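You operate a simulated robot arm through the tools that you are given. There is no shell and no other tool. Be economical: measure what you need, move in short steps, check, and stop when the job is done.

Carry out the task below with a simulated robot arm. There is one attempt and no reset: what you move stays moved.

JOB
Drip dye on both packs and reject the streaked one.
Fine: use the drip cup and put it back; the streaked pack goes in the reject tray, the other stays in the dye tray. Set down upright: drip cup.

Only the result counts: the job must be done as asked and must still hold three seconds after the hand-in. Knocking over, shifting, dropping, spilling or breaking anything else fails it.

ROBOT AND FRAMES
A 7-joint arm with a two-finger parallel gripper, fixed in place. Base frame: the origin is at the foot of the arm, x ahead of it, y to its left, z up; the work surface is at about z = 86. Lengths are in cm, angles in rad, forces in N, time in s.
Its first joint turns from -2.897 to 2.897 rad. Payload 3.43 kg.
Tool frame: the origin (TCP) lies between the finger pads and is the grasp point; the fingertips stand 3 cm ahead of it; z points along the fingers, y is the line along which they close. Largest opening 9.4 cm; finger width 2.8, thickness 1; the body of the gripper, 5 by 9.6 cm, starts 5.5 cm behind the TCP.
Orientation is that of the tool frame in the base frame, as [roll, pitch, yaw] about the fixed x, y, z axes, in that order (R = Rz(yaw) Ry(pitch) Rx(roll)). With the fingers straight down and closing along the base's y, the tool's x points along the base's -x, its y along +y and its z along -z.

CONTROLS
- The arm moves only by the tool jog_arm. Its argument "steps" is a list that holds one entry, the list of rows, each a list of 7 numbers: the shift along the tool's x, y, z in units of 300 mm (1.0 is 300 mm), then the turn, a rotation vector about the tool's x, y, z in units of 120 degrees (1.0 is 120 degrees), then the opening, from 0 (shut) to 1 (fully open). In form: [[[dx, dy, dz, ax, ay, az, grip], ...]]. A call has 1 to 10 rows; each row is the pose to reach, as a shift and turn from the pose commanded when the call began, along the tool's axes at that moment. A call with a number of a shift or a turn outside -1 to 1 is refused whole. A row lasts 0.2 s, in which the tool goes at most 5 cm and 0.15 rad; a call with a longer step from one row to the next is refused whole, and so is a gripper value outside its range. Where a pose cannot be reached the arm comes as near as it can. A force on the tool above 40 N (or 10 N above the force at the start of the call, whichever is more), or a blocked arm, ends the call early, and 0.2 s more pass. The fingers move at their own pace (about 4.5 cm/s each) and stop on an object; they squeeze with about 21 N. The grip force told is the motor's: it shows also when the fingers shut on nothing. Time passes only in rows, and 0.2 s behind the last, so rows that repeat a pose let the fingers close. The reply holds the time, the measured pose of the TCP, the force on the tool along the base axes, the opening and the grip force, in the units named above and with some noise, with the torque about the TCP (base axes, N m) and any sound that the robot's microphone picked up, and new pictures: "pictures" is both (left out), scene, wrist or none.
- Cameras (640 x 400 px; columns grow to the right, rows downward): "scene" is fixed at [5.94, -64.62, 162.11]; the picture's right is [0.54, -0.84, 0.00], its down [-0.77, -0.49, -0.40] and it looks along [0.34, 0.22, -0.91] (base axes); focal length 366 px, centre (320, 200). "wrist" rides on the gripper at [7.6, 1.4, -10.3] in the tool frame; the picture's right is [-0.18, 0.98, 0.00], its down [-0.75, -0.14, -0.64] and it looks along [-0.63, -0.12, 0.77] (tool axes); focal length 243 px, centre (320, 200). There is no depth. A picture from a camera that has moved, and an enlarged one, comes with that camera's place and axes in the base frame and with its lens. The place of the scene camera against the robot may be out by one fixed shift of up to 1.2 cm in any direction.
- inspect(camera, box): a new picture of the part [left, top, right, bottom] of that camera's present view, enlarged. The clock stands still meanwhile.
- hand_in(): hands the job in; it is judged then, once.

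Go step by step. Nothing tells you positions but the pictures and the camera data: compare them with the known pose of the tool, close in by small moves and look again before you grip or let go. The budget is 120 turns and 200 pictures, counting those below and the enlarged ones. Unless the task says otherwise, let go and move clear before handing in, and close with one line.

The tools are called as name(argument=value, ...) on one line, values as JSON. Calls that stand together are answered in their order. jog_arm: Moves the arm, as the interface text tells. Its arguments: {"type":"object","properties":{"steps":{"type":"array","items":{"type":"array","items":{"type":"array","items":{"type":"number"}}}},"pictures":{"type":"string","enum":["both","scene","wrist","none"]}},"required":["steps"]} The other tools are called the same way: inspect (camera, box) takes an enlarged picture of a part of a camera's view; hand_in () hands the job in.

At the start:

```text
time_s: 0.0
ee_pos: [9.09, -53.81, 124.29]
ee_rot: [-3.141, 0.0, -3.141]
ft_force: [-0.1, -0.4, 0.0]
moment: [0.03, 0.0, -0.01]
gripper_width: 9.41
grasp_force: 0.1
```

scene: 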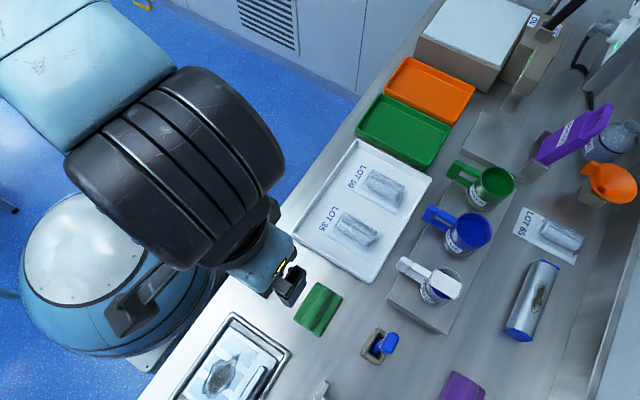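
wrist: 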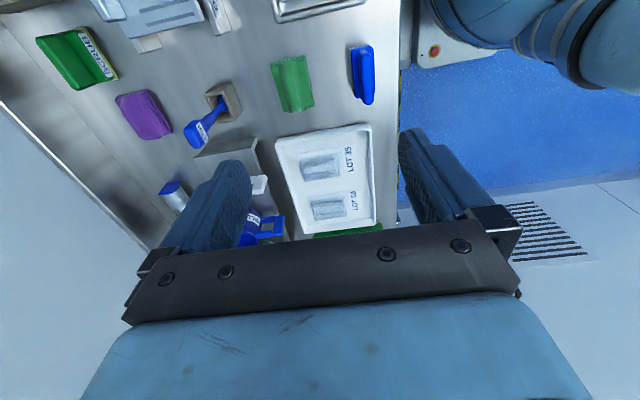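

I see a white tray with two packs (LOT 50, LOT 35), three cups on a stand, a green and an orange tray, and other items. I will enlarge to read the labels.

inspect(camera="scene", box=[380, 130, 540, 340])

inspect(camera="scene", box=[480, 0, 640, 210])

inspect(camera="scene", box=[290, 40, 480, 290])

inspect(camera="scene", box=[160, 260, 480, 400])

inspect(camera="scene", box=[480, 200, 640, 400])

```text
1.90 times, centred on (460, 235) of scene
camera zoom: at [5.94, -64.62, 162.11], right [0.54, -0.84, 0.0], down [-0.77, -0.49, -0.4], along [0.34, 0.22, -0.91], focal length 698 px, centre (53, 133)
```

zoom: 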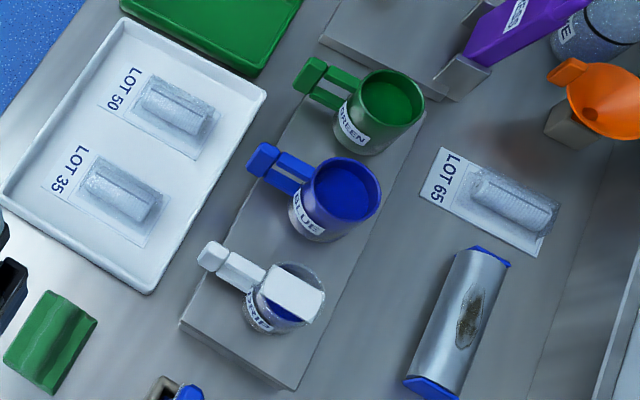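

```text
1.90 times, centred on (560, 105) of scene
camera zoom: at [5.94, -64.62, 162.11], right [0.54, -0.84, 0.0], down [-0.77, -0.49, -0.4], along [0.34, 0.22, -0.91], focal length 698 px, centre (-137, 381)
```

zoom: 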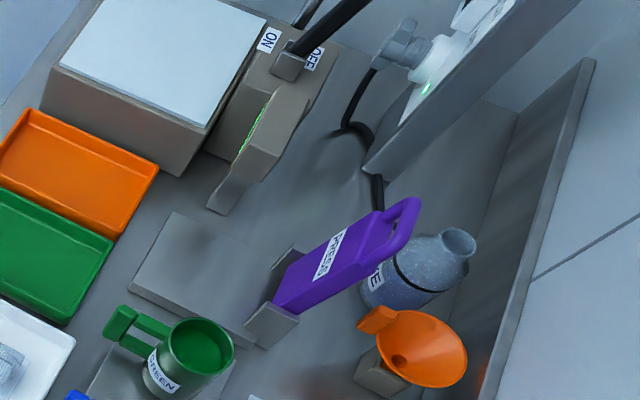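

```text
1.60 times, centred on (385, 165) of scene
camera zoom: at [5.94, -64.62, 162.11], right [0.54, -0.84, 0.0], down [-0.77, -0.49, -0.4], along [0.34, 0.22, -0.91], focal length 586 px, centre (216, 256)
```

zoom: 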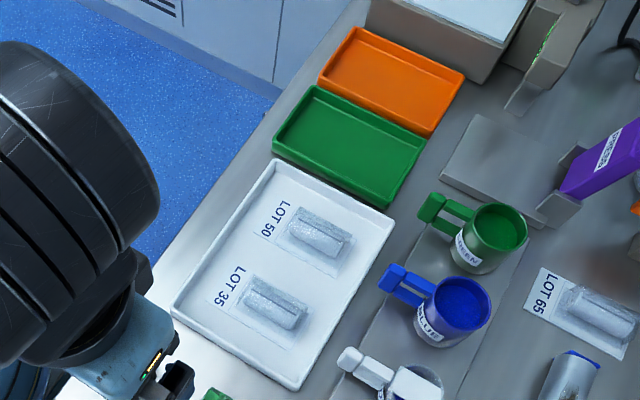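

```text
2.00 times, centred on (320, 330) of scene
camera zoom: at [5.94, -64.62, 162.11], right [0.54, -0.84, 0.0], down [-0.77, -0.49, -0.4], along [0.34, 0.22, -0.91], focal length 733 px, centre (320, -60)
```

zoom: 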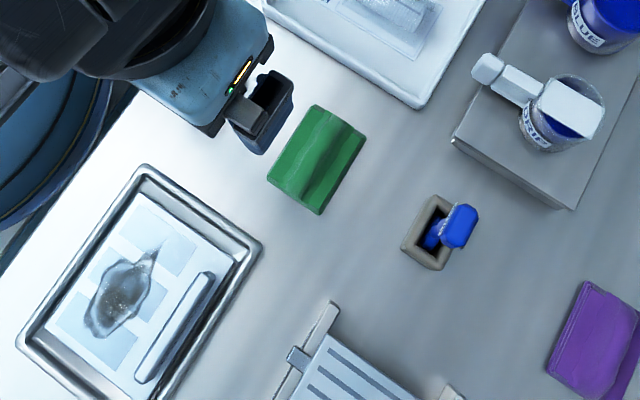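

```text
2.00 times, centred on (560, 300) of scene
camera zoom: at [5.94, -64.62, 162.11], right [0.54, -0.84, 0.0], down [-0.77, -0.49, -0.4], along [0.34, 0.22, -0.91], focal length 733 px, centre (-160, 0)
```

zoom: 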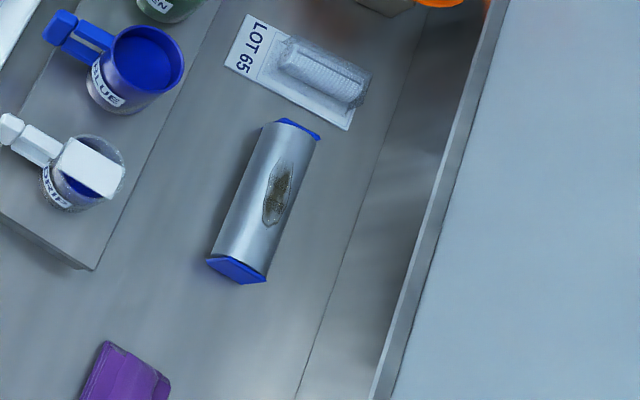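

The white cup with a half lid appears to be the drip cup, at about [29,-77], handle toward +y. I'll move the wrist camera over to look at it.

jog_arm(steps=[[[-0.06, -0.117, 0.055, 0, 0, 0, 1], [-0.12, -0.233, 0.11, 0, 0, 0, 1], [-0.18, -0.35, 0.165, 0, 0, 0, 1], [-0.24, -0.467, 0.22, 0, 0, 0, 1], [-0.3, -0.583, 0.275, 0, 0, 0, 1], [-0.367, -0.7, 0.333, 0, 0, 0, 1], [-0.367, -0.7, 0.333, 0, 0, 0, 1]]])

```text
time_s: 1.6
ee_pos: [20.13, -74.58, 114.36]
ee_rot: [-3.141, -0.001, 3.142]
ft_force: [-0.5, -0.3, 0.2]
moment: [0.01, -0.01, 0.03]
gripper_width: 9.41
grasp_force: 0.1
camera wrist: at [12.45, -73.23, 124.54], right [0.18, 0.98, 0.0], down [0.75, -0.14, 0.64], along [0.63, -0.12, -0.77], focal length 243 px, centre (320, 200)
```

scene: 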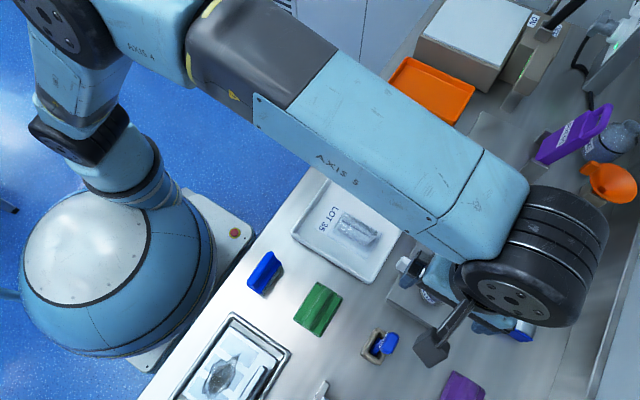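
wrist: 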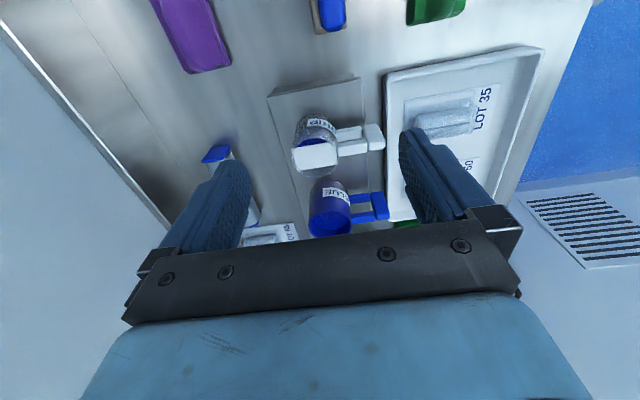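

inspect(camera="wrist", box=[260, 70, 420, 240])

```text
2.35 times, centred on (340, 155) of wrist
camera zoom: at [12.45, -73.23, 124.54], right [0.18, 0.98, 0.0], down [0.75, -0.14, 0.64], along [0.63, -0.12, -0.77], focal length 571 px, centre (273, 306)
```

zoom: 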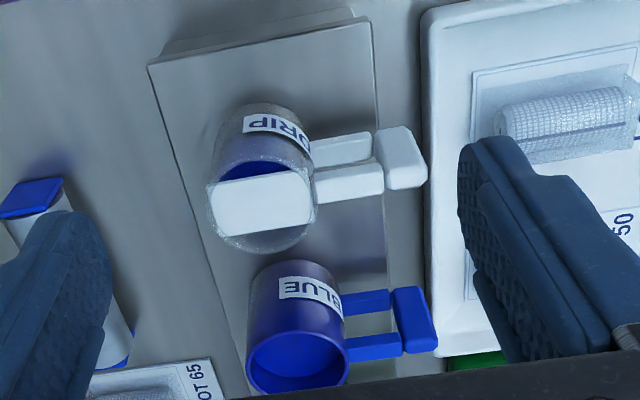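

The cup is labelled DRIP, with a vertical grip bar on its +y side. Next I'll check the green and orange trays for reject markings.

jog_arm(steps=[[[-0.125, 0.08, -0.03, 0, 0, 0, 1], [-0.25, 0.16, -0.06, 0, 0, 0, 1], [-0.375, 0.24, -0.09, 0, 0, 0, 1], [-0.5, 0.32, -0.12, 0, 0, 0, 1], [-0.625, 0.4, -0.15, 0, 0, 0, 1], [-0.75, 0.48, -0.18, 0, 0, 0, 1], [-0.875, 0.56, -0.21, 0, 0, 0, 1], [-1.0, 0.6, -0.21, 0, 0, 0, 1], [-1.0, 0.6, -0.21, 0, 0, 0, 1]]])

```text
time_s: 3.6
ee_pos: [49.98, -56.91, 120.53]
ee_rot: [3.14, -0.001, -3.141]
ft_force: [0.6, 0.5, 0.1]
moment: [0.0, 0.0, 0.01]
gripper_width: 9.4
grasp_force: 0.1
camera wrist: at [42.37, -55.43, 130.81], right [0.18, 0.98, 0.0], down [0.75, -0.14, 0.64], along [0.63, -0.12, -0.77], focal length 243 px, centre (320, 200)
```

scene: 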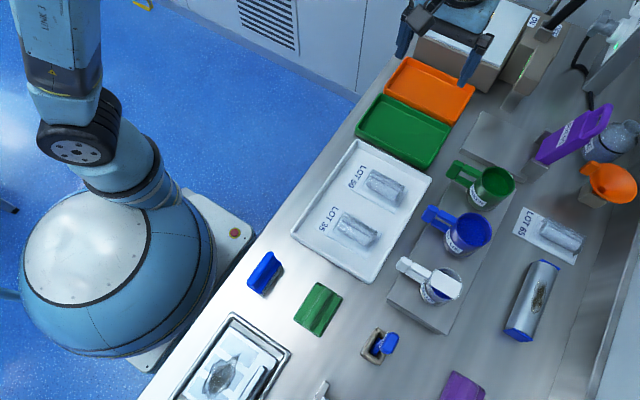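
wrist: 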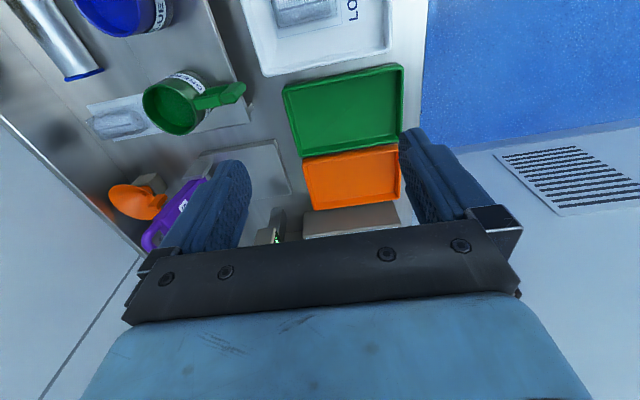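

inspect(camera="wrist", box=[230, 0, 430, 250])

inspect(camera="scene", box=[350, 40, 480, 180])

inspect(camera="scene", box=[390, 240, 470, 310])

```text
1.60 times, centred on (330, 125) of wrist
camera zoom: at [42.37, -55.43, 130.81], right [0.18, 0.98, 0.0], down [0.75, -0.14, 0.64], along [0.63, -0.12, -0.77], focal length 388 px, centre (304, 320)
```

zoom: 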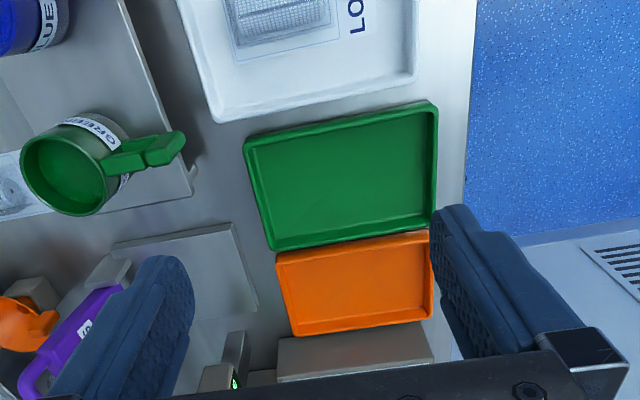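

```text
2.86 times, centred on (415, 110) of scene
camera zoom: at [5.94, -64.62, 162.11], right [0.54, -0.84, 0.0], down [-0.77, -0.49, -0.4], along [0.34, 0.22, -0.91], focal length 1047 px, centre (49, 457)
```

zoom: 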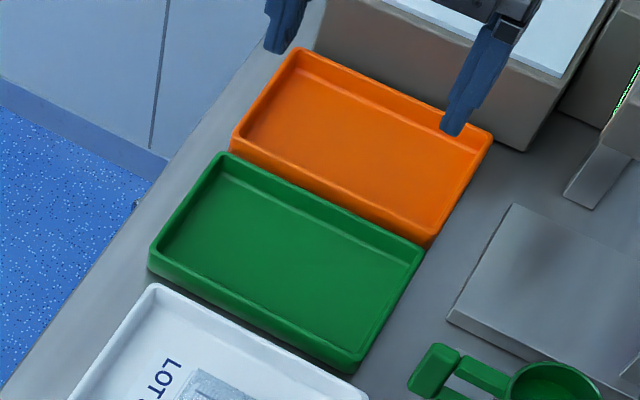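

```text
5.71 times, centred on (430, 275) of scene
camera zoom: at [5.94, -64.62, 162.11], right [0.54, -0.84, 0.0], down [-0.77, -0.49, -0.4], along [0.34, 0.22, -0.91], focal length 2094 px, centre (-309, -229)
```

zoom: 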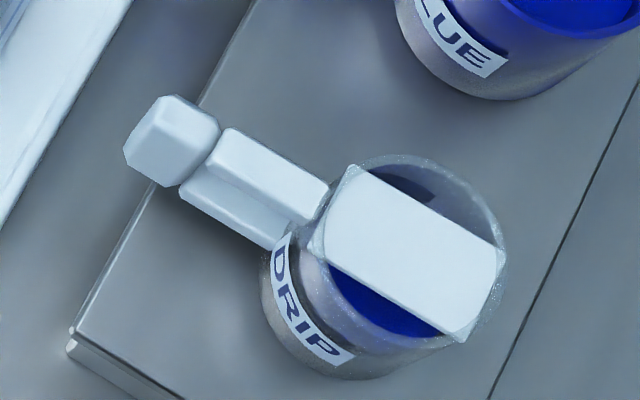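

No labels on the trays; I take orange as reject. The drip cup has an opening on both ±x sides of a bridging strip. I'll now turn the tool so the fingers close along x, with the camera on the outer side.

jog_arm(steps=[[[0.0713, -0.0167, 0.0083, 0, 0, -0.07, 1], [0.1426, -0.0334, 0.0166, 0, 0, -0.14, 1], [0.2139, -0.0501, 0.0249, 0, 0, -0.21, 1], [0.2852, -0.0668, 0.0332, 0, 0, -0.28, 1], [0.3565, -0.0835, 0.0415, 0, 0, -0.35, 1], [0.4278, -0.1, 0.0498, 0, 0, -0.42, 1], [0.4991, -0.1169, 0.0581, 0, 0, -0.49, 1], [0.5704, -0.1336, 0.0664, 0, 0, -0.56, 1], [0.6417, -0.15, 0.0747, 0, 0, -0.63, 1], [0.713, -0.167, 0.083, 0, 0, -0.7, 1]]])

```text
time_s: 5.8
ee_pos: [28.88, -61.65, 118.04]
ee_rot: [3.141, -0.001, -1.672]
ft_force: [0.0, -0.5, -0.3]
moment: [-0.02, 0.04, 0.0]
gripper_width: 9.4
grasp_force: 0.0
camera wrist: at [26.71, -69.17, 128.28], right [-0.96, 0.28, 0.0], down [0.22, 0.74, 0.64], along [0.18, 0.62, -0.77], focal length 243 px, centre (320, 200)
```

scene: 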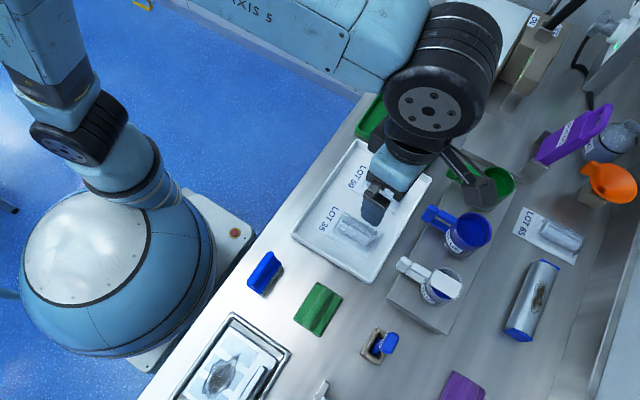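
wrist: 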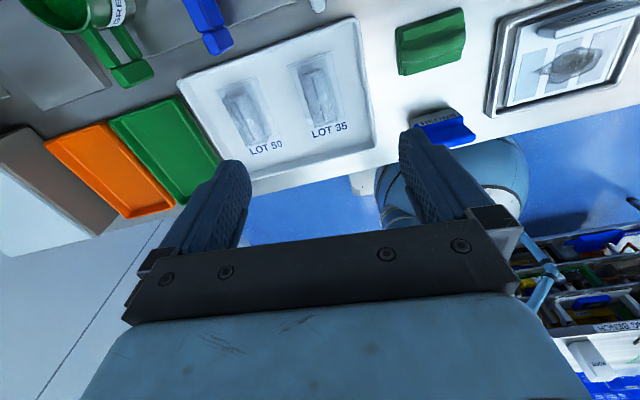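

jog_arm(steps=[[[0.02, 0, 0.05, 0.0027, 0.0536, -0.0065, 1], [0.04, 0, 0.1, 0.0053, 0.107, -0.013, 1], [0.06, 0, 0.15, 0.008, 0.161, -0.0194, 1], [0.085, 0, 0.2, 0.0107, 0.214, -0.026, 1], [0.1, 0, 0.25, 0.0134, 0.268, -0.0324, 1], [0.12, -0.003, 0.3, 0.016, 0.321, -0.0388, 1], [0.15, -0.005, 0.35, 0.0187, 0.375, -0.0453, 1], [0.15, -0.005, 0.35, 0.0187, 0.375, -0.0453, 1]]])

```text
time_s: 7.6
ee_pos: [28.32, -66.3, 107.59]
ee_rot: [-3.14, -0.787, -1.575]
ft_force: [0.9, -0.5, -0.6]
moment: [0.01, 0.04, -0.03]
gripper_width: 9.4
grasp_force: 0.1
camera wrist: at [26.86, -64.5, 120.23], right [-0.98, 0.13, -0.13], down [0.14, 0.99, -0.08], along [0.12, -0.1, -0.99], focal length 243 px, centre (320, 200)
```

scene: 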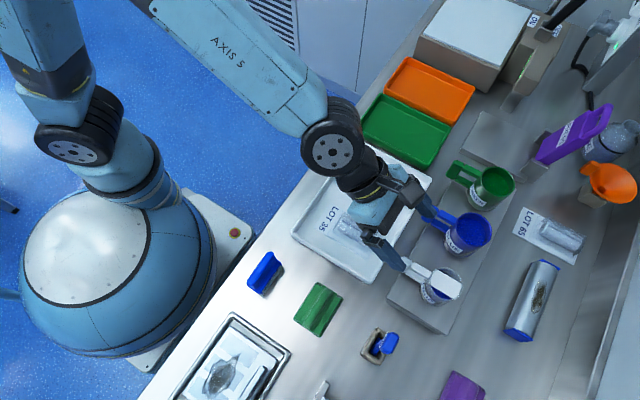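
wrist: 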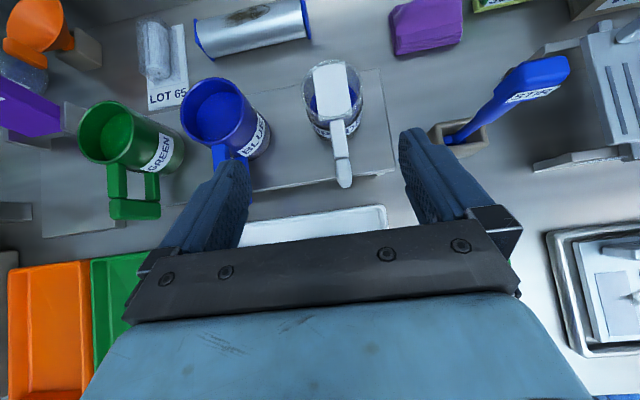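

inspect(camera="wrist", box=[270, 50, 430, 210])

```text
2.50 times, centred on (350, 130) of wrist
camera zoom: at [26.86, -64.5, 120.23], right [-0.98, 0.13, -0.13], down [0.14, 0.99, -0.08], along [0.12, -0.1, -0.99], focal length 606 px, centre (245, 375)
```

zoom: 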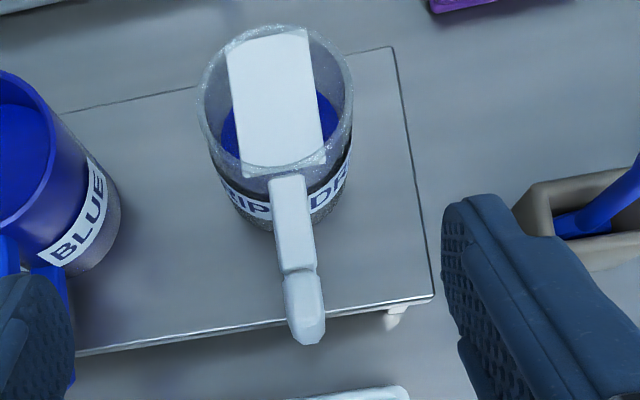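

Drip cup grip bar top is at about [27.1,-69.4,95.4]. I'll move to a pre-grasp pose just short of it.

jog_arm(steps=[[[-0.074, 0.013, 0.077, 0, 0, 0, 1], [-0.148, 0.027, 0.154, 0, 0, 0, 1], [-0.2215, 0.04, 0.231, 0, 0, 0, 1], [-0.2215, 0.04, 0.231, 0, 0, 0, 1]]])

inspect(camera="scene", box=[370, 210, 490, 320])

```text
time_s: 8.6
ee_pos: [27.09, -66.46, 98.02]
ee_rot: [3.141, -0.786, -1.575]
ft_force: [-0.2, -0.2, 0.0]
moment: [0.02, 0.03, -0.02]
gripper_width: 9.41
grasp_force: 0.0
camera wrist: at [25.64, -64.67, 110.62], right [-0.98, 0.13, -0.13], down [0.15, 0.99, -0.08], along [0.12, -0.1, -0.99], focal length 243 px, centre (320, 200)
```

scene: 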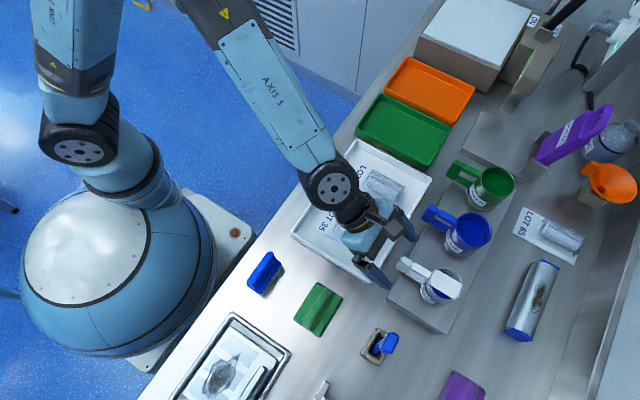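
wrist: 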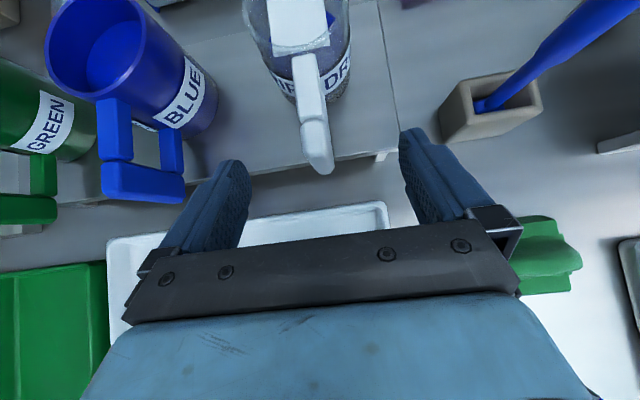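

```text
3.64 times, centred on (430, 265) of scene
camera zoom: at [5.94, -64.62, 162.11], right [0.54, -0.84, 0.0], down [-0.77, -0.49, -0.4], along [0.34, 0.22, -0.91], focal length 1332 px, centre (-80, -36)
```

zoom: 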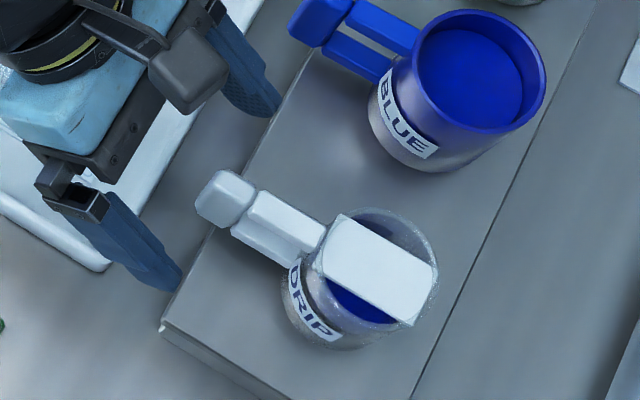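

Bar confirmed at x≈27.2, y≈-69.4. I'm advancing to straddle it with the fingers still open.

jog_arm(steps=[[[-0.01, -0.003, 0.06, 0, 0, 0, 1], [-0.02, -0.003, 0.12, 0, 0, 0, 1], [-0.03, -0.003, 0.169, 0, 0, 0, 1], [-0.03, -0.003, 0.169, 0, 0, 0, 1]]])

inspect(camera="wrist", box=[160, 0, 480, 220])

inspect(camera="scene", box=[370, 210, 490, 320])

```text
time_s: 9.3
ee_pos: [27.31, -68.89, 95.03]
ee_rot: [-3.141, -0.791, -1.575]
ft_force: [0.5, 11.6, 17.2]
moment: [0.17, 0.8, -0.65]
gripper_width: 9.34
grasp_force: 0.0
stopped in row 3: the force on the tool passed its limit at 119 N (the readings are from after the stop); the commanded pose is now the measured one
camera wrist: at [25.78, -66.93, 107.7], right [-0.98, 0.13, -0.13], down [0.15, 0.99, -0.08], along [0.12, -0.1, -0.99], focal length 243 px, centre (320, 200)
```

scene: 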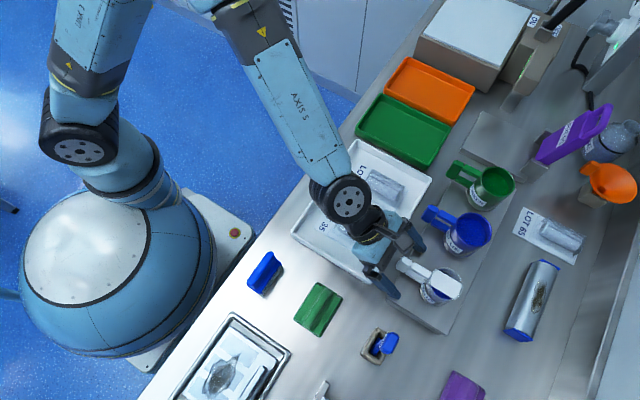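
wrist: 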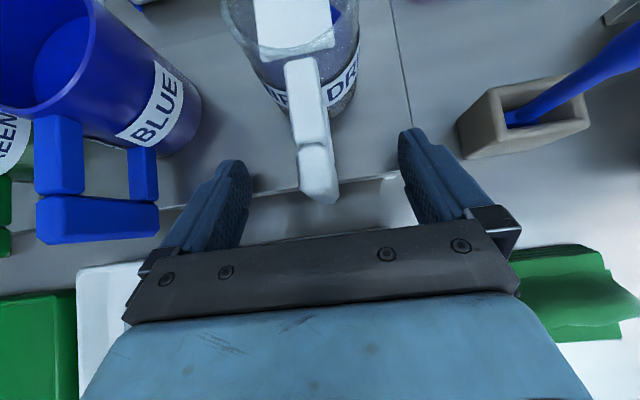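

```text
1.82 times, centred on (320, 110) of wrist
camera zoom: at [25.78, -66.93, 107.7], right [-0.98, 0.13, -0.13], down [0.15, 0.99, -0.08], along [0.12, -0.1, -0.99], focal length 441 px, centre (320, 364)
```

zoom: 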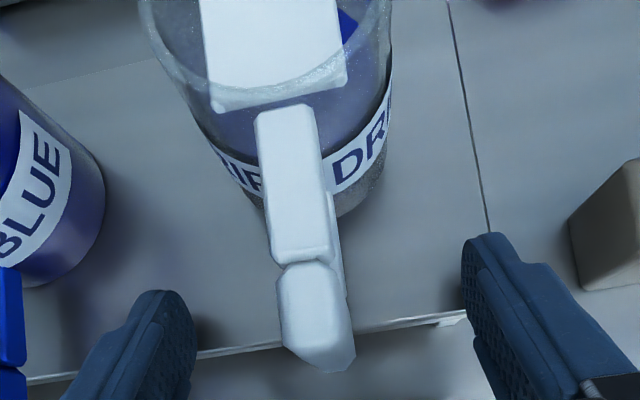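

```text
3.64 times, centred on (430, 265) of scene
camera zoom: at [5.94, -64.62, 162.11], right [0.54, -0.84, 0.0], down [-0.77, -0.49, -0.4], along [0.34, 0.22, -0.91], focal length 1332 px, centre (-80, -36)
```

zoom: 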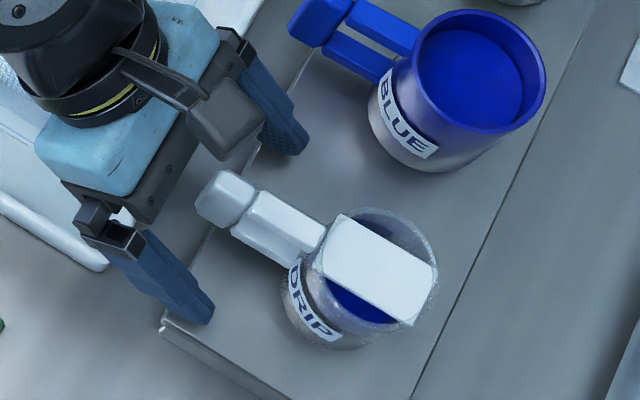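

The fingertips touched the stand top, so it is higher than I took it (z≈92) and the bar is too; nothing appears shifted. I'll lift about 1.8 cm.

jog_arm(steps=[[[0.03, 0.005, -0.03, 0, 0, 0, 1], [0.047, 0.01, -0.038, 0, 0, 0, 1], [0.047, 0.01, -0.038, 0, 0, 0, 1]]])

inspect(camera="wrist", box=[160, 0, 480, 220])

inspect(camera="scene", box=[370, 210, 490, 320])

```text
time_s: 10.1
ee_pos: [26.87, -69.1, 96.83]
ee_rot: [-3.141, -0.787, -1.577]
ft_force: [0.5, 0.1, 0.2]
moment: [0.06, -0.03, 0.0]
gripper_width: 9.4
grasp_force: 0.0
camera wrist: at [25.52, -67.14, 109.41], right [-0.98, 0.14, -0.13], down [0.15, 0.99, -0.08], along [0.12, -0.1, -0.99], focal length 243 px, centre (320, 200)
```

scene: 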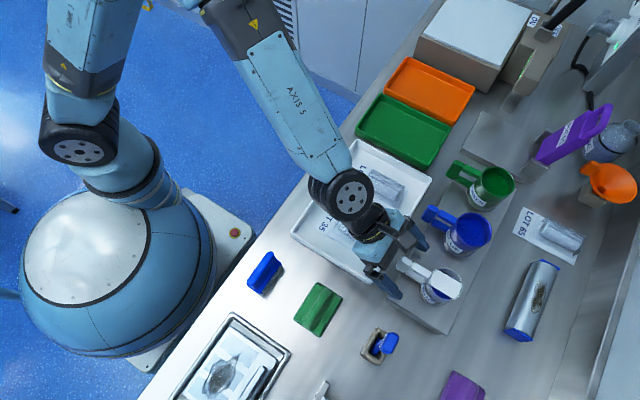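
wrist: 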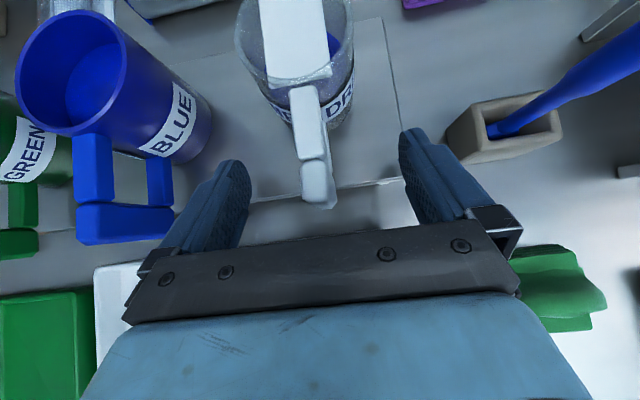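

```text
1.82 times, centred on (320, 110) of wrist
camera zoom: at [25.52, -67.14, 109.41], right [-0.98, 0.14, -0.13], down [0.15, 0.99, -0.08], along [0.12, -0.1, -0.99], focal length 441 px, centre (320, 364)
```

zoom: 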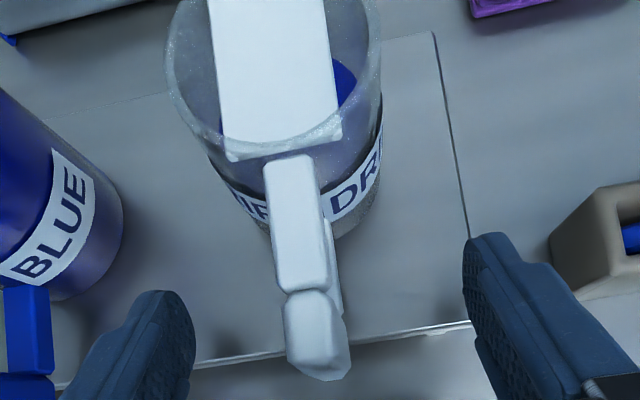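

```text
3.64 times, centred on (430, 265) of scene
camera zoom: at [5.94, -64.62, 162.11], right [0.54, -0.84, 0.0], down [-0.77, -0.49, -0.4], along [0.34, 0.22, -0.91], focal length 1332 px, centre (-80, -36)
```

zoom: 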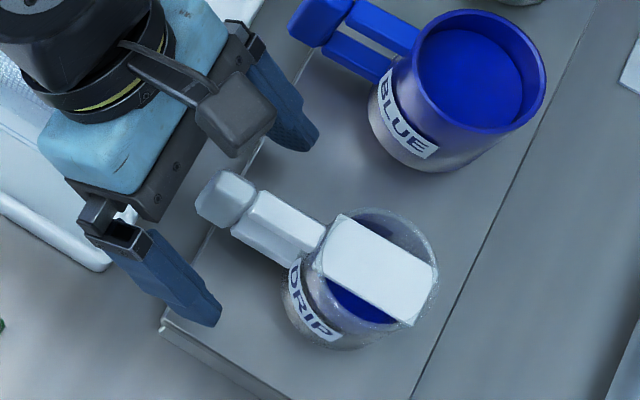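

The TCP projects onto the middle of the grip bar. Closing.

jog_arm(steps=[[[0, 0, 0, 0, 0, 0, 0], [0, 0, 0, 0, 0, 0, 0], [0, 0, 0, 0, 0, 0, 0], [0, 0, 0, 0, 0, 0, 0], [0, 0, 0, 0, 0, 0, 0], [0, 0, 0, 0, 0, 0, 0], [0, 0, 0, 0, 0, 0, 0]]])

inspect(camera="wrist", box=[160, 0, 480, 220])

```text
time_s: 11.7
ee_pos: [26.99, -69.11, 96.78]
ee_rot: [3.141, -0.788, -1.577]
ft_force: [0.0, -0.1, -0.5]
moment: [-0.03, 0.01, 0.03]
gripper_width: 1.8
grasp_force: 20.9
camera wrist: at [25.52, -67.14, 109.41], right [-0.98, 0.13, -0.13], down [0.15, 0.99, -0.08], along [0.12, -0.1, -0.99], focal length 243 px, centre (320, 200)
```

scene: 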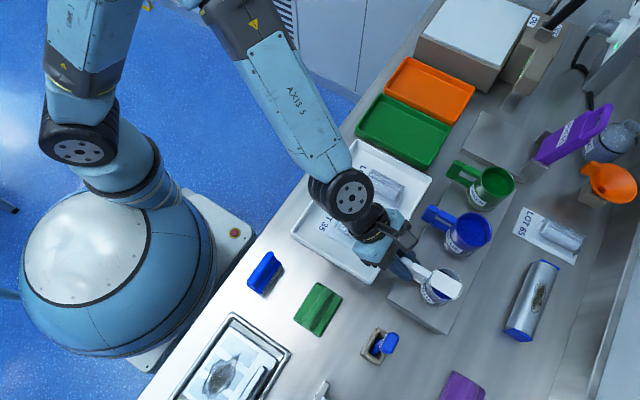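
wrist: 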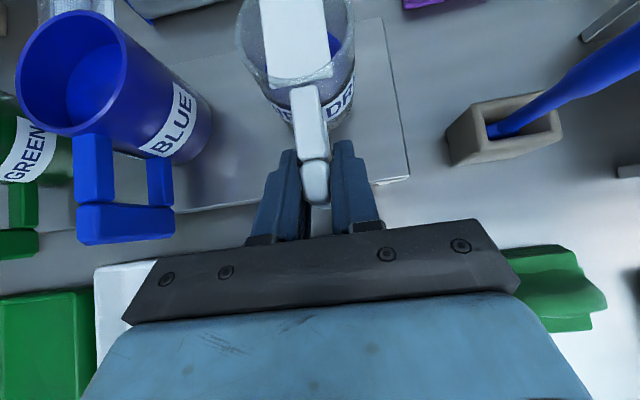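

```text
1.82 times, centred on (320, 110) of wrist
camera zoom: at [25.52, -67.14, 109.41], right [-0.98, 0.13, -0.13], down [0.15, 0.99, -0.08], along [0.12, -0.1, -0.99], focal length 441 px, centre (320, 364)
```

zoom: 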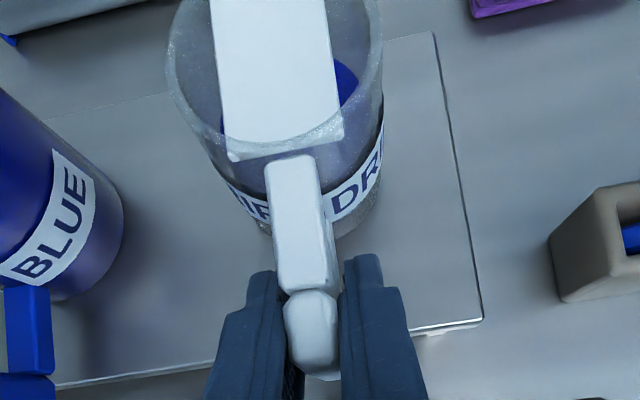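

Gripped at 1.8 cm. Lifting straight up gently.

jog_arm(steps=[[[0.012, 0, -0.012, 0, 0, 0, 0], [0.035, 0, -0.035, 0, 0, 0, 0], [0.065, 0, -0.065, 0, 0, 0, 0], [0.1, 0, -0.1, 0, 0, 0, 0], [0.135, 0, -0.135, 0, 0, 0, 0], [0.17, 0, -0.17, 0, 0, 0, 0], [0.2, 0, -0.2, 0, 0, 0, 0], [0.212, 0, -0.212, 0, 0, 0, 0], [0.212, 0, -0.212, 0, 0, 0, 0]]])

inspect(camera="wrist", box=[160, 0, 480, 220])

```text
time_s: 13.7
ee_pos: [26.82, -68.99, 105.67]
ee_rot: [-3.142, -0.789, -1.575]
ft_force: [0.1, 1.1, -1.5]
moment: [0.07, -0.03, -0.01]
gripper_width: 1.81
grasp_force: 21.2
camera wrist: at [25.45, -67.11, 118.38], right [-0.98, 0.14, -0.13], down [0.15, 0.99, -0.08], along [0.12, -0.1, -0.99], focal length 243 px, centre (320, 200)
```

scene: 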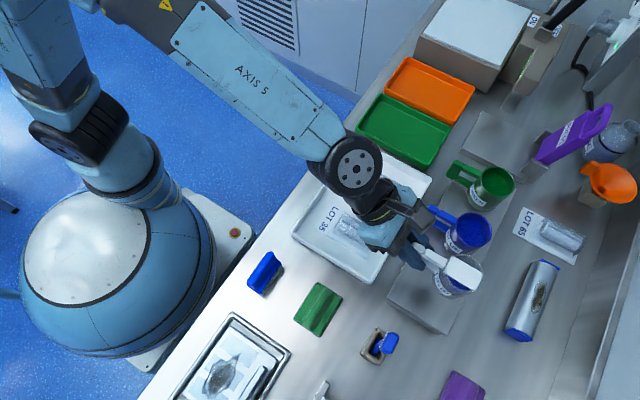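
wrist: 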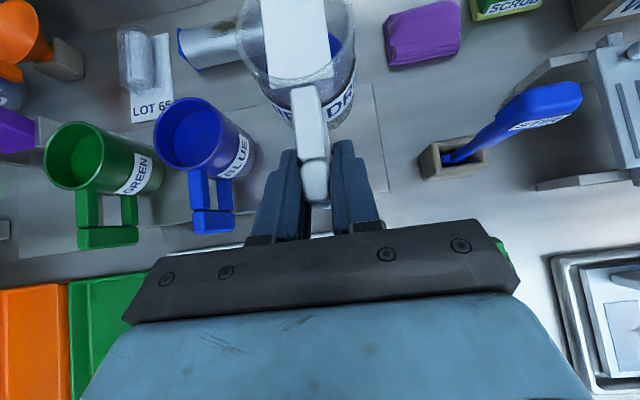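

```text
1.82 times, centred on (320, 110) of wrist
camera zoom: at [25.45, -67.11, 118.38], right [-0.98, 0.14, -0.13], down [0.15, 0.99, -0.08], along [0.12, -0.1, -0.99], focal length 441 px, centre (320, 364)
```

zoom: 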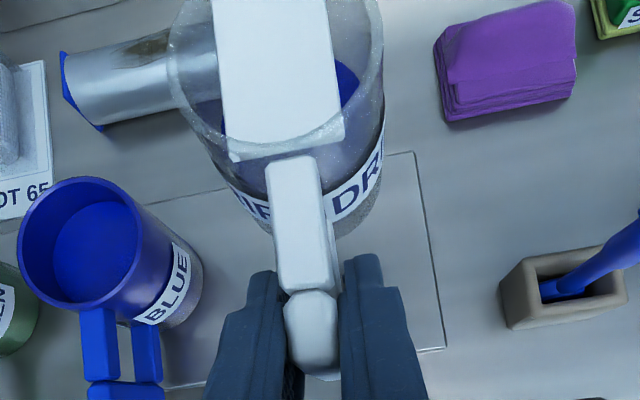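

The cup is up and steady. Next I'll carry it level toward LOT 35: TCP at about [28,-50.6] puts the cup axis at y≈-57.

jog_arm(steps=[[[-0.02, -0.002, -0.02, 0, 0, 0, 0], [-0.06, -0.006, -0.06, 0, 0, 0, 0], [-0.11, -0.01, -0.11, 0, 0, 0, 0], [-0.165, -0.015, -0.165, 0, 0, 0, 0], [-0.22, -0.02, -0.22, 0, 0, 0, 0], [-0.275, -0.025, -0.275, 0, 0, 0, 0], [-0.33, -0.03, -0.33, 0, 0, 0, 0], [-0.38, -0.035, -0.38, 0, 0, 0, 0], [-0.42, -0.038, -0.42, 0, 0, 0, 0], [-0.434, -0.04, -0.434, 0, 0, 0, 0]]])

```text
time_s: 15.9
ee_pos: [28.26, -50.61, 105.71]
ee_rot: [3.141, -0.791, -1.576]
ft_force: [-0.2, -0.5, -0.3]
moment: [0.07, -0.03, 0.03]
gripper_width: 1.8
grasp_force: 20.9
camera wrist: at [26.82, -48.76, 118.28], right [-0.98, 0.14, -0.13], down [0.15, 0.99, -0.08], along [0.12, -0.1, -0.99], focal length 243 px, centre (320, 200)
```

scene: 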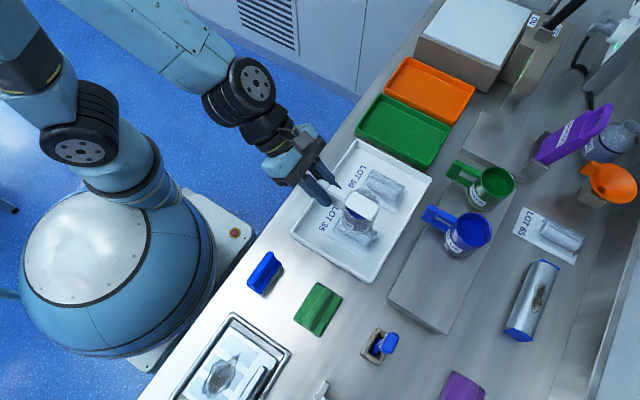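
wrist: 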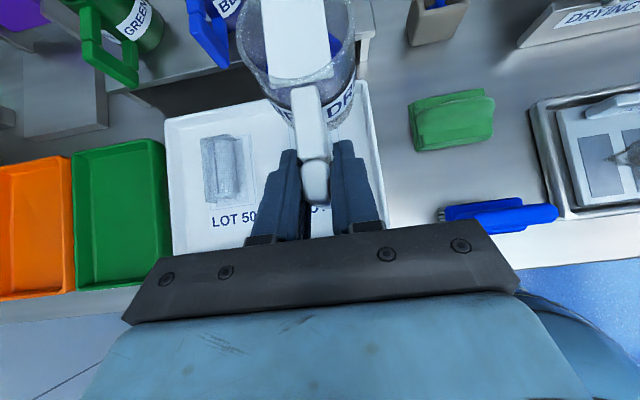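

Reached. Packs refine to LOT 35 ≈[30.3,-58] and LOT 50 ≈[42.5,-58]. I'll position so the lip lands on LOT 35 and tilt 40° toward +x.

jog_arm(steps=[[[-0.03, 0.028, 0.042, 0, 0, 0, 0], [-0.06, 0.056, 0.085, 0, 0, 0, 0], [-0.094, 0.083, 0.127, 0, 0, 0, 0], [-0.094, 0.083, 0.127, -0.0471, 0, -0.0471, 0], [-0.094, 0.083, 0.127, -0.0942, 0, -0.0942, 0], [-0.094, 0.083, 0.127, -0.1413, 0, -0.1413, 0], [-0.094, 0.083, 0.127, -0.1884, 0, -0.1884, 0], [-0.094, 0.083, 0.127, -0.2356, 0, -0.2356, 0], [-0.094, 0.083, 0.127, -0.2356, 0, -0.2356, 0]]])

inspect(camera="scene", box=[270, 120, 430, 280])

inspect(camera="wrist", box=[160, 0, 480, 220])

```text
time_s: 17.9
ee_pos: [25.75, -51.32, 100.91]
ee_rot: [2.268, -0.574, -1.003]
ft_force: [0.5, -0.6, -1.3]
moment: [0.09, -0.01, 0.04]
gripper_width: 1.8
grasp_force: 21.2
camera wrist: at [32.81, -49.52, 111.5], right [-0.84, 0.14, 0.53], down [0.06, 0.99, -0.15], along [-0.55, -0.1, -0.83], focal length 243 px, centre (320, 200)
```

scene: 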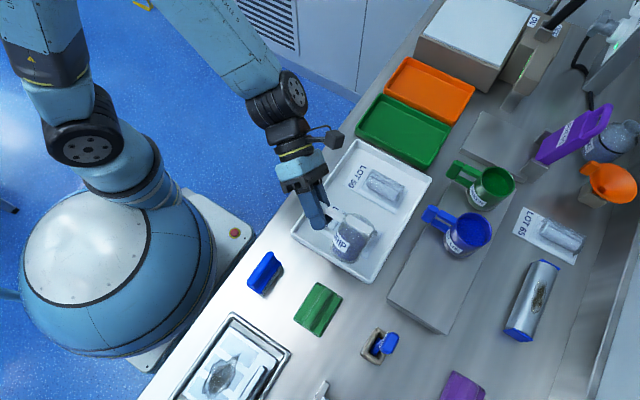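
wrist: 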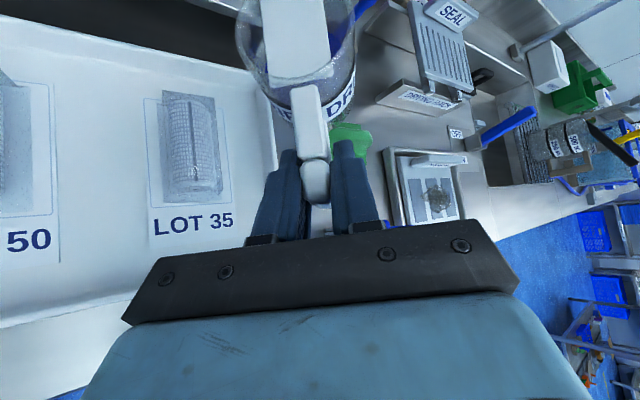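

```text
2.50 times, centred on (350, 200) of scene
camera zoom: at [5.94, -64.62, 162.11], right [0.54, -0.84, 0.0], down [-0.77, -0.49, -0.4], along [0.34, 0.22, -0.91], focal length 916 px, centre (245, 200)
```

zoom: 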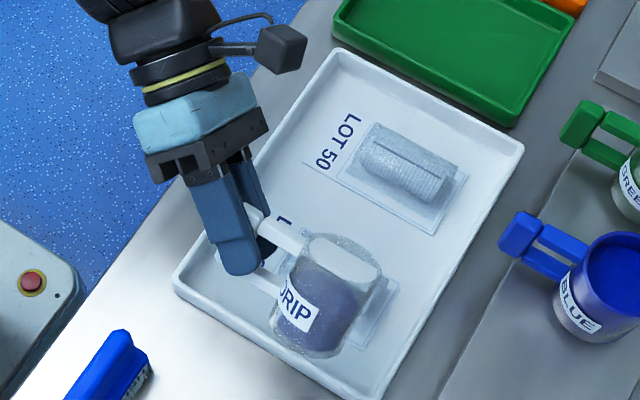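

```text
1.82 times, centred on (320, 110) of wrist
camera zoom: at [32.81, -49.52, 111.5], right [-0.84, 0.14, 0.53], down [0.06, 0.99, -0.15], along [-0.55, -0.1, -0.83], focal length 441 px, centre (320, 364)
```

zoom: 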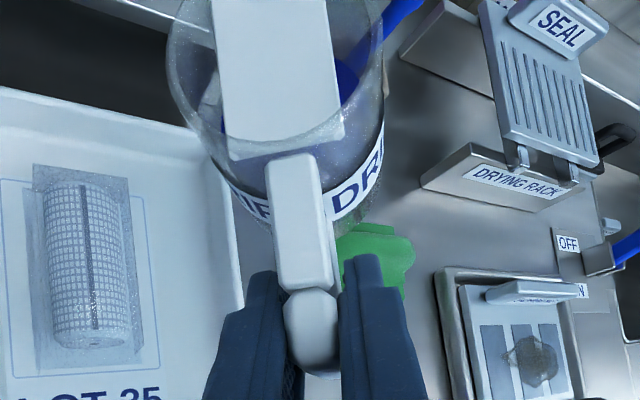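

Wrist view confirms LOT 35 at [30.4,-57.8], under the lip. I'll lower 3.5 cm and tilt further to about 60°.

jog_arm(steps=[[[-0.032, -0.038, 0.032, 0, 0, 0, 0], [-0.063, -0.075, 0.063, 0, 0, 0, 0], [-0.063, -0.075, 0.063, -0.04, 0, -0.04, 0], [-0.063, -0.075, 0.063, -0.08, 0, -0.08, 0], [-0.063, -0.075, 0.063, -0.118, 0, -0.118, 0], [-0.063, -0.075, 0.063, -0.118, 0, -0.118, 0]]])

inspect(camera="scene", box=[270, 120, 430, 280])

```text
time_s: 19.3
ee_pos: [25.69, -51.28, 97.52]
ee_rot: [1.953, -0.365, -0.86]
ft_force: [0.1, 0.6, -0.9]
moment: [0.01, 0.01, 0.01]
gripper_width: 1.78
grasp_force: 21.5
camera wrist: at [35.99, -49.52, 105.01], right [-0.6, 0.14, 0.79], down [0.01, 0.99, -0.16], along [-0.8, -0.09, -0.6], focal length 243 px, centre (320, 200)
```

scene: 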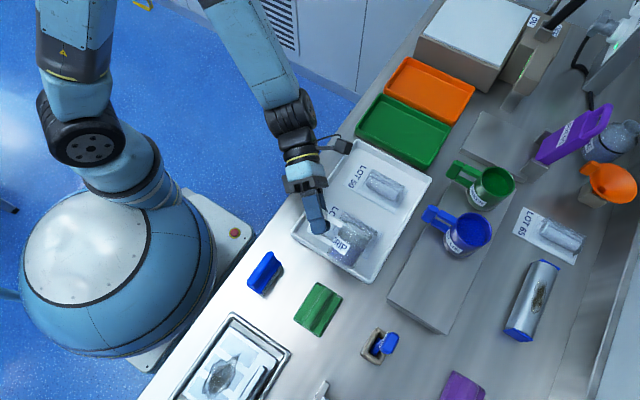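
wrist: 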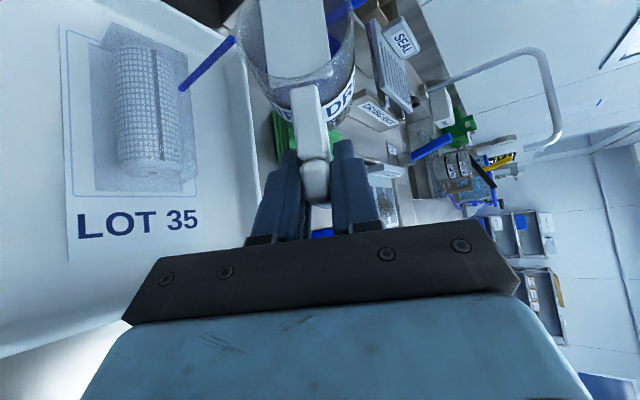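

```text
2.50 times, centred on (350, 200) of scene
camera zoom: at [5.94, -64.62, 162.11], right [0.54, -0.84, 0.0], down [-0.77, -0.49, -0.4], along [0.34, 0.22, -0.91], focal length 916 px, centre (245, 200)
```

zoom: 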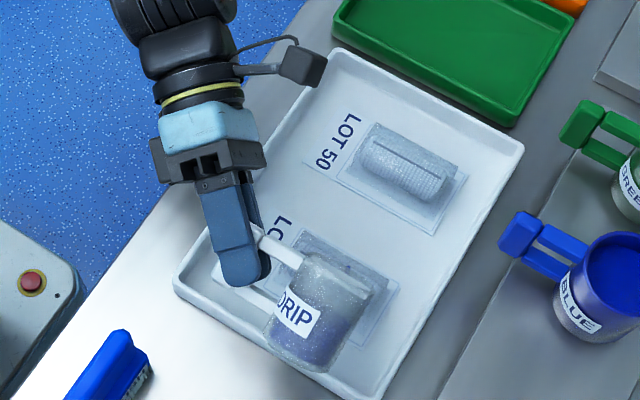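

A blue stream is already leaving the lip over the pack. I'll hold briefly and look.

jog_arm(steps=[[[0, 0, 0, 0, 0, 0, 0]]])

inspect(camera="wrist", box=[40, 0, 280, 240])

```text
time_s: 19.7
ee_pos: [25.74, -51.29, 97.46]
ee_rot: [1.956, -0.363, -0.864]
ft_force: [-0.6, -0.2, -1.6]
moment: [0.05, -0.04, -0.02]
gripper_width: 1.8
grasp_force: 20.6
camera wrist: at [35.99, -49.52, 105.02], right [-0.6, 0.14, 0.79], down [0.01, 0.99, -0.16], along [-0.8, -0.09, -0.6], focal length 243 px, centre (320, 200)
```

scene: 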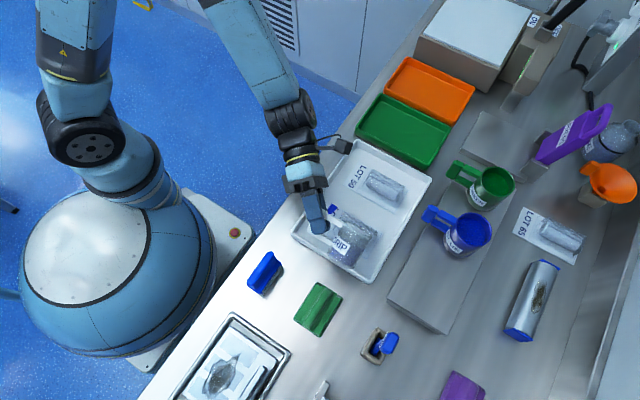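
wrist: 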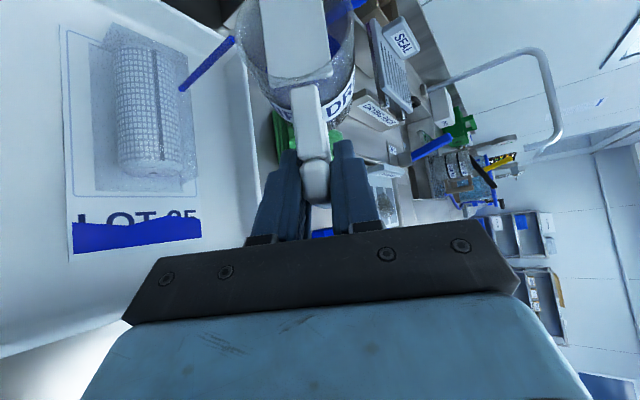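

```text
1.67 times, centred on (160, 120) of wrist
camera zoom: at [35.99, -49.52, 105.02], right [-0.6, 0.14, 0.79], down [0.01, 0.99, -0.16], along [-0.8, -0.09, -0.6], focal length 404 px, centre (587, 333)
```

zoom: 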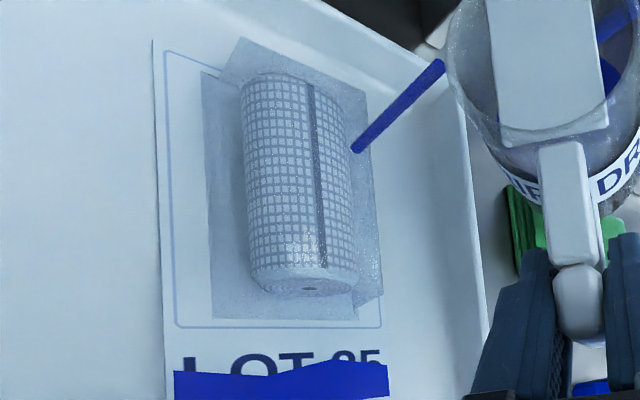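

A dye band has appeared at the LOT 35 label edge. I'll tilt back upright and check it.

jog_arm(steps=[[[0, 0, 0, 0.0471, 0, 0.0471, 0], [0, 0, 0, 0.0942, 0, 0.0942, 0], [0, 0, 0, 0.1413, 0, 0.1413, 0], [0, 0, 0, 0.1884, 0, 0.1884, 0], [0, 0, 0, 0.2356, 0, 0.2356, 0], [0, 0, 0, 0.2827, 0, 0.2827, 0], [0, 0, 0, 0.325, 0, 0.325, 0], [0, 0, 0, 0.3536, 0, 0.3536, 0], [0, 0, 0, 0.3536, 0, 0.3536, 0]]])

inspect(camera="scene", box=[270, 120, 430, 280])

```text
time_s: 21.7
ee_pos: [25.73, -51.38, 97.6]
ee_rot: [-3.14, -0.788, -1.578]
ft_force: [-0.2, -0.9, -1.3]
moment: [0.04, 0.01, 0.03]
gripper_width: 1.81
grasp_force: 21.0
camera wrist: at [24.29, -49.46, 110.12], right [-0.98, 0.13, -0.13], down [0.15, 0.99, -0.08], along [0.12, -0.1, -0.99], focal length 243 px, centre (320, 200)
```

scene: 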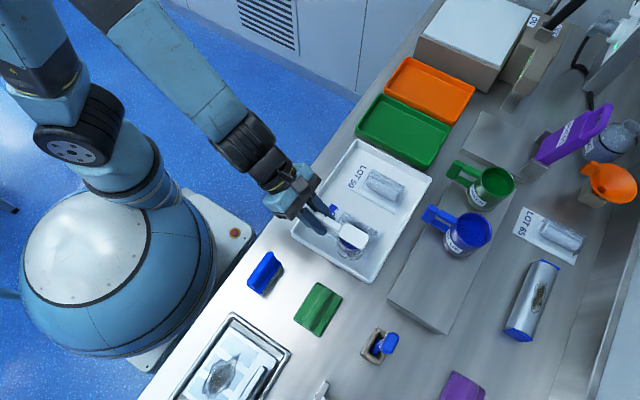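
wrist: 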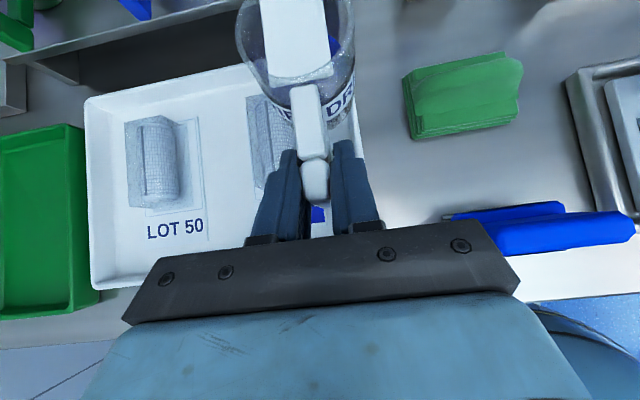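

```text
2.50 times, centred on (350, 200) of scene
camera zoom: at [5.94, -64.62, 162.11], right [0.54, -0.84, 0.0], down [-0.77, -0.49, -0.4], along [0.34, 0.22, -0.91], focal length 916 px, centre (245, 200)
```

zoom: 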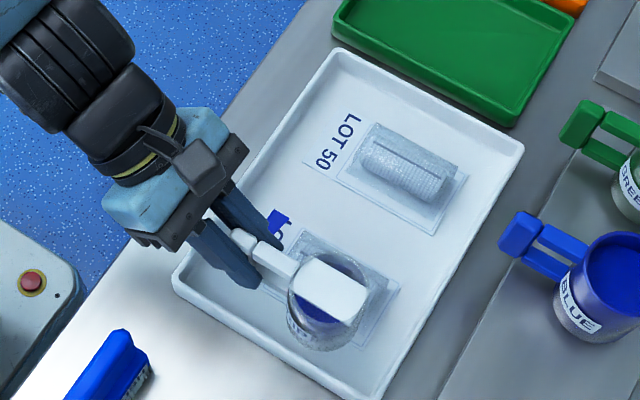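

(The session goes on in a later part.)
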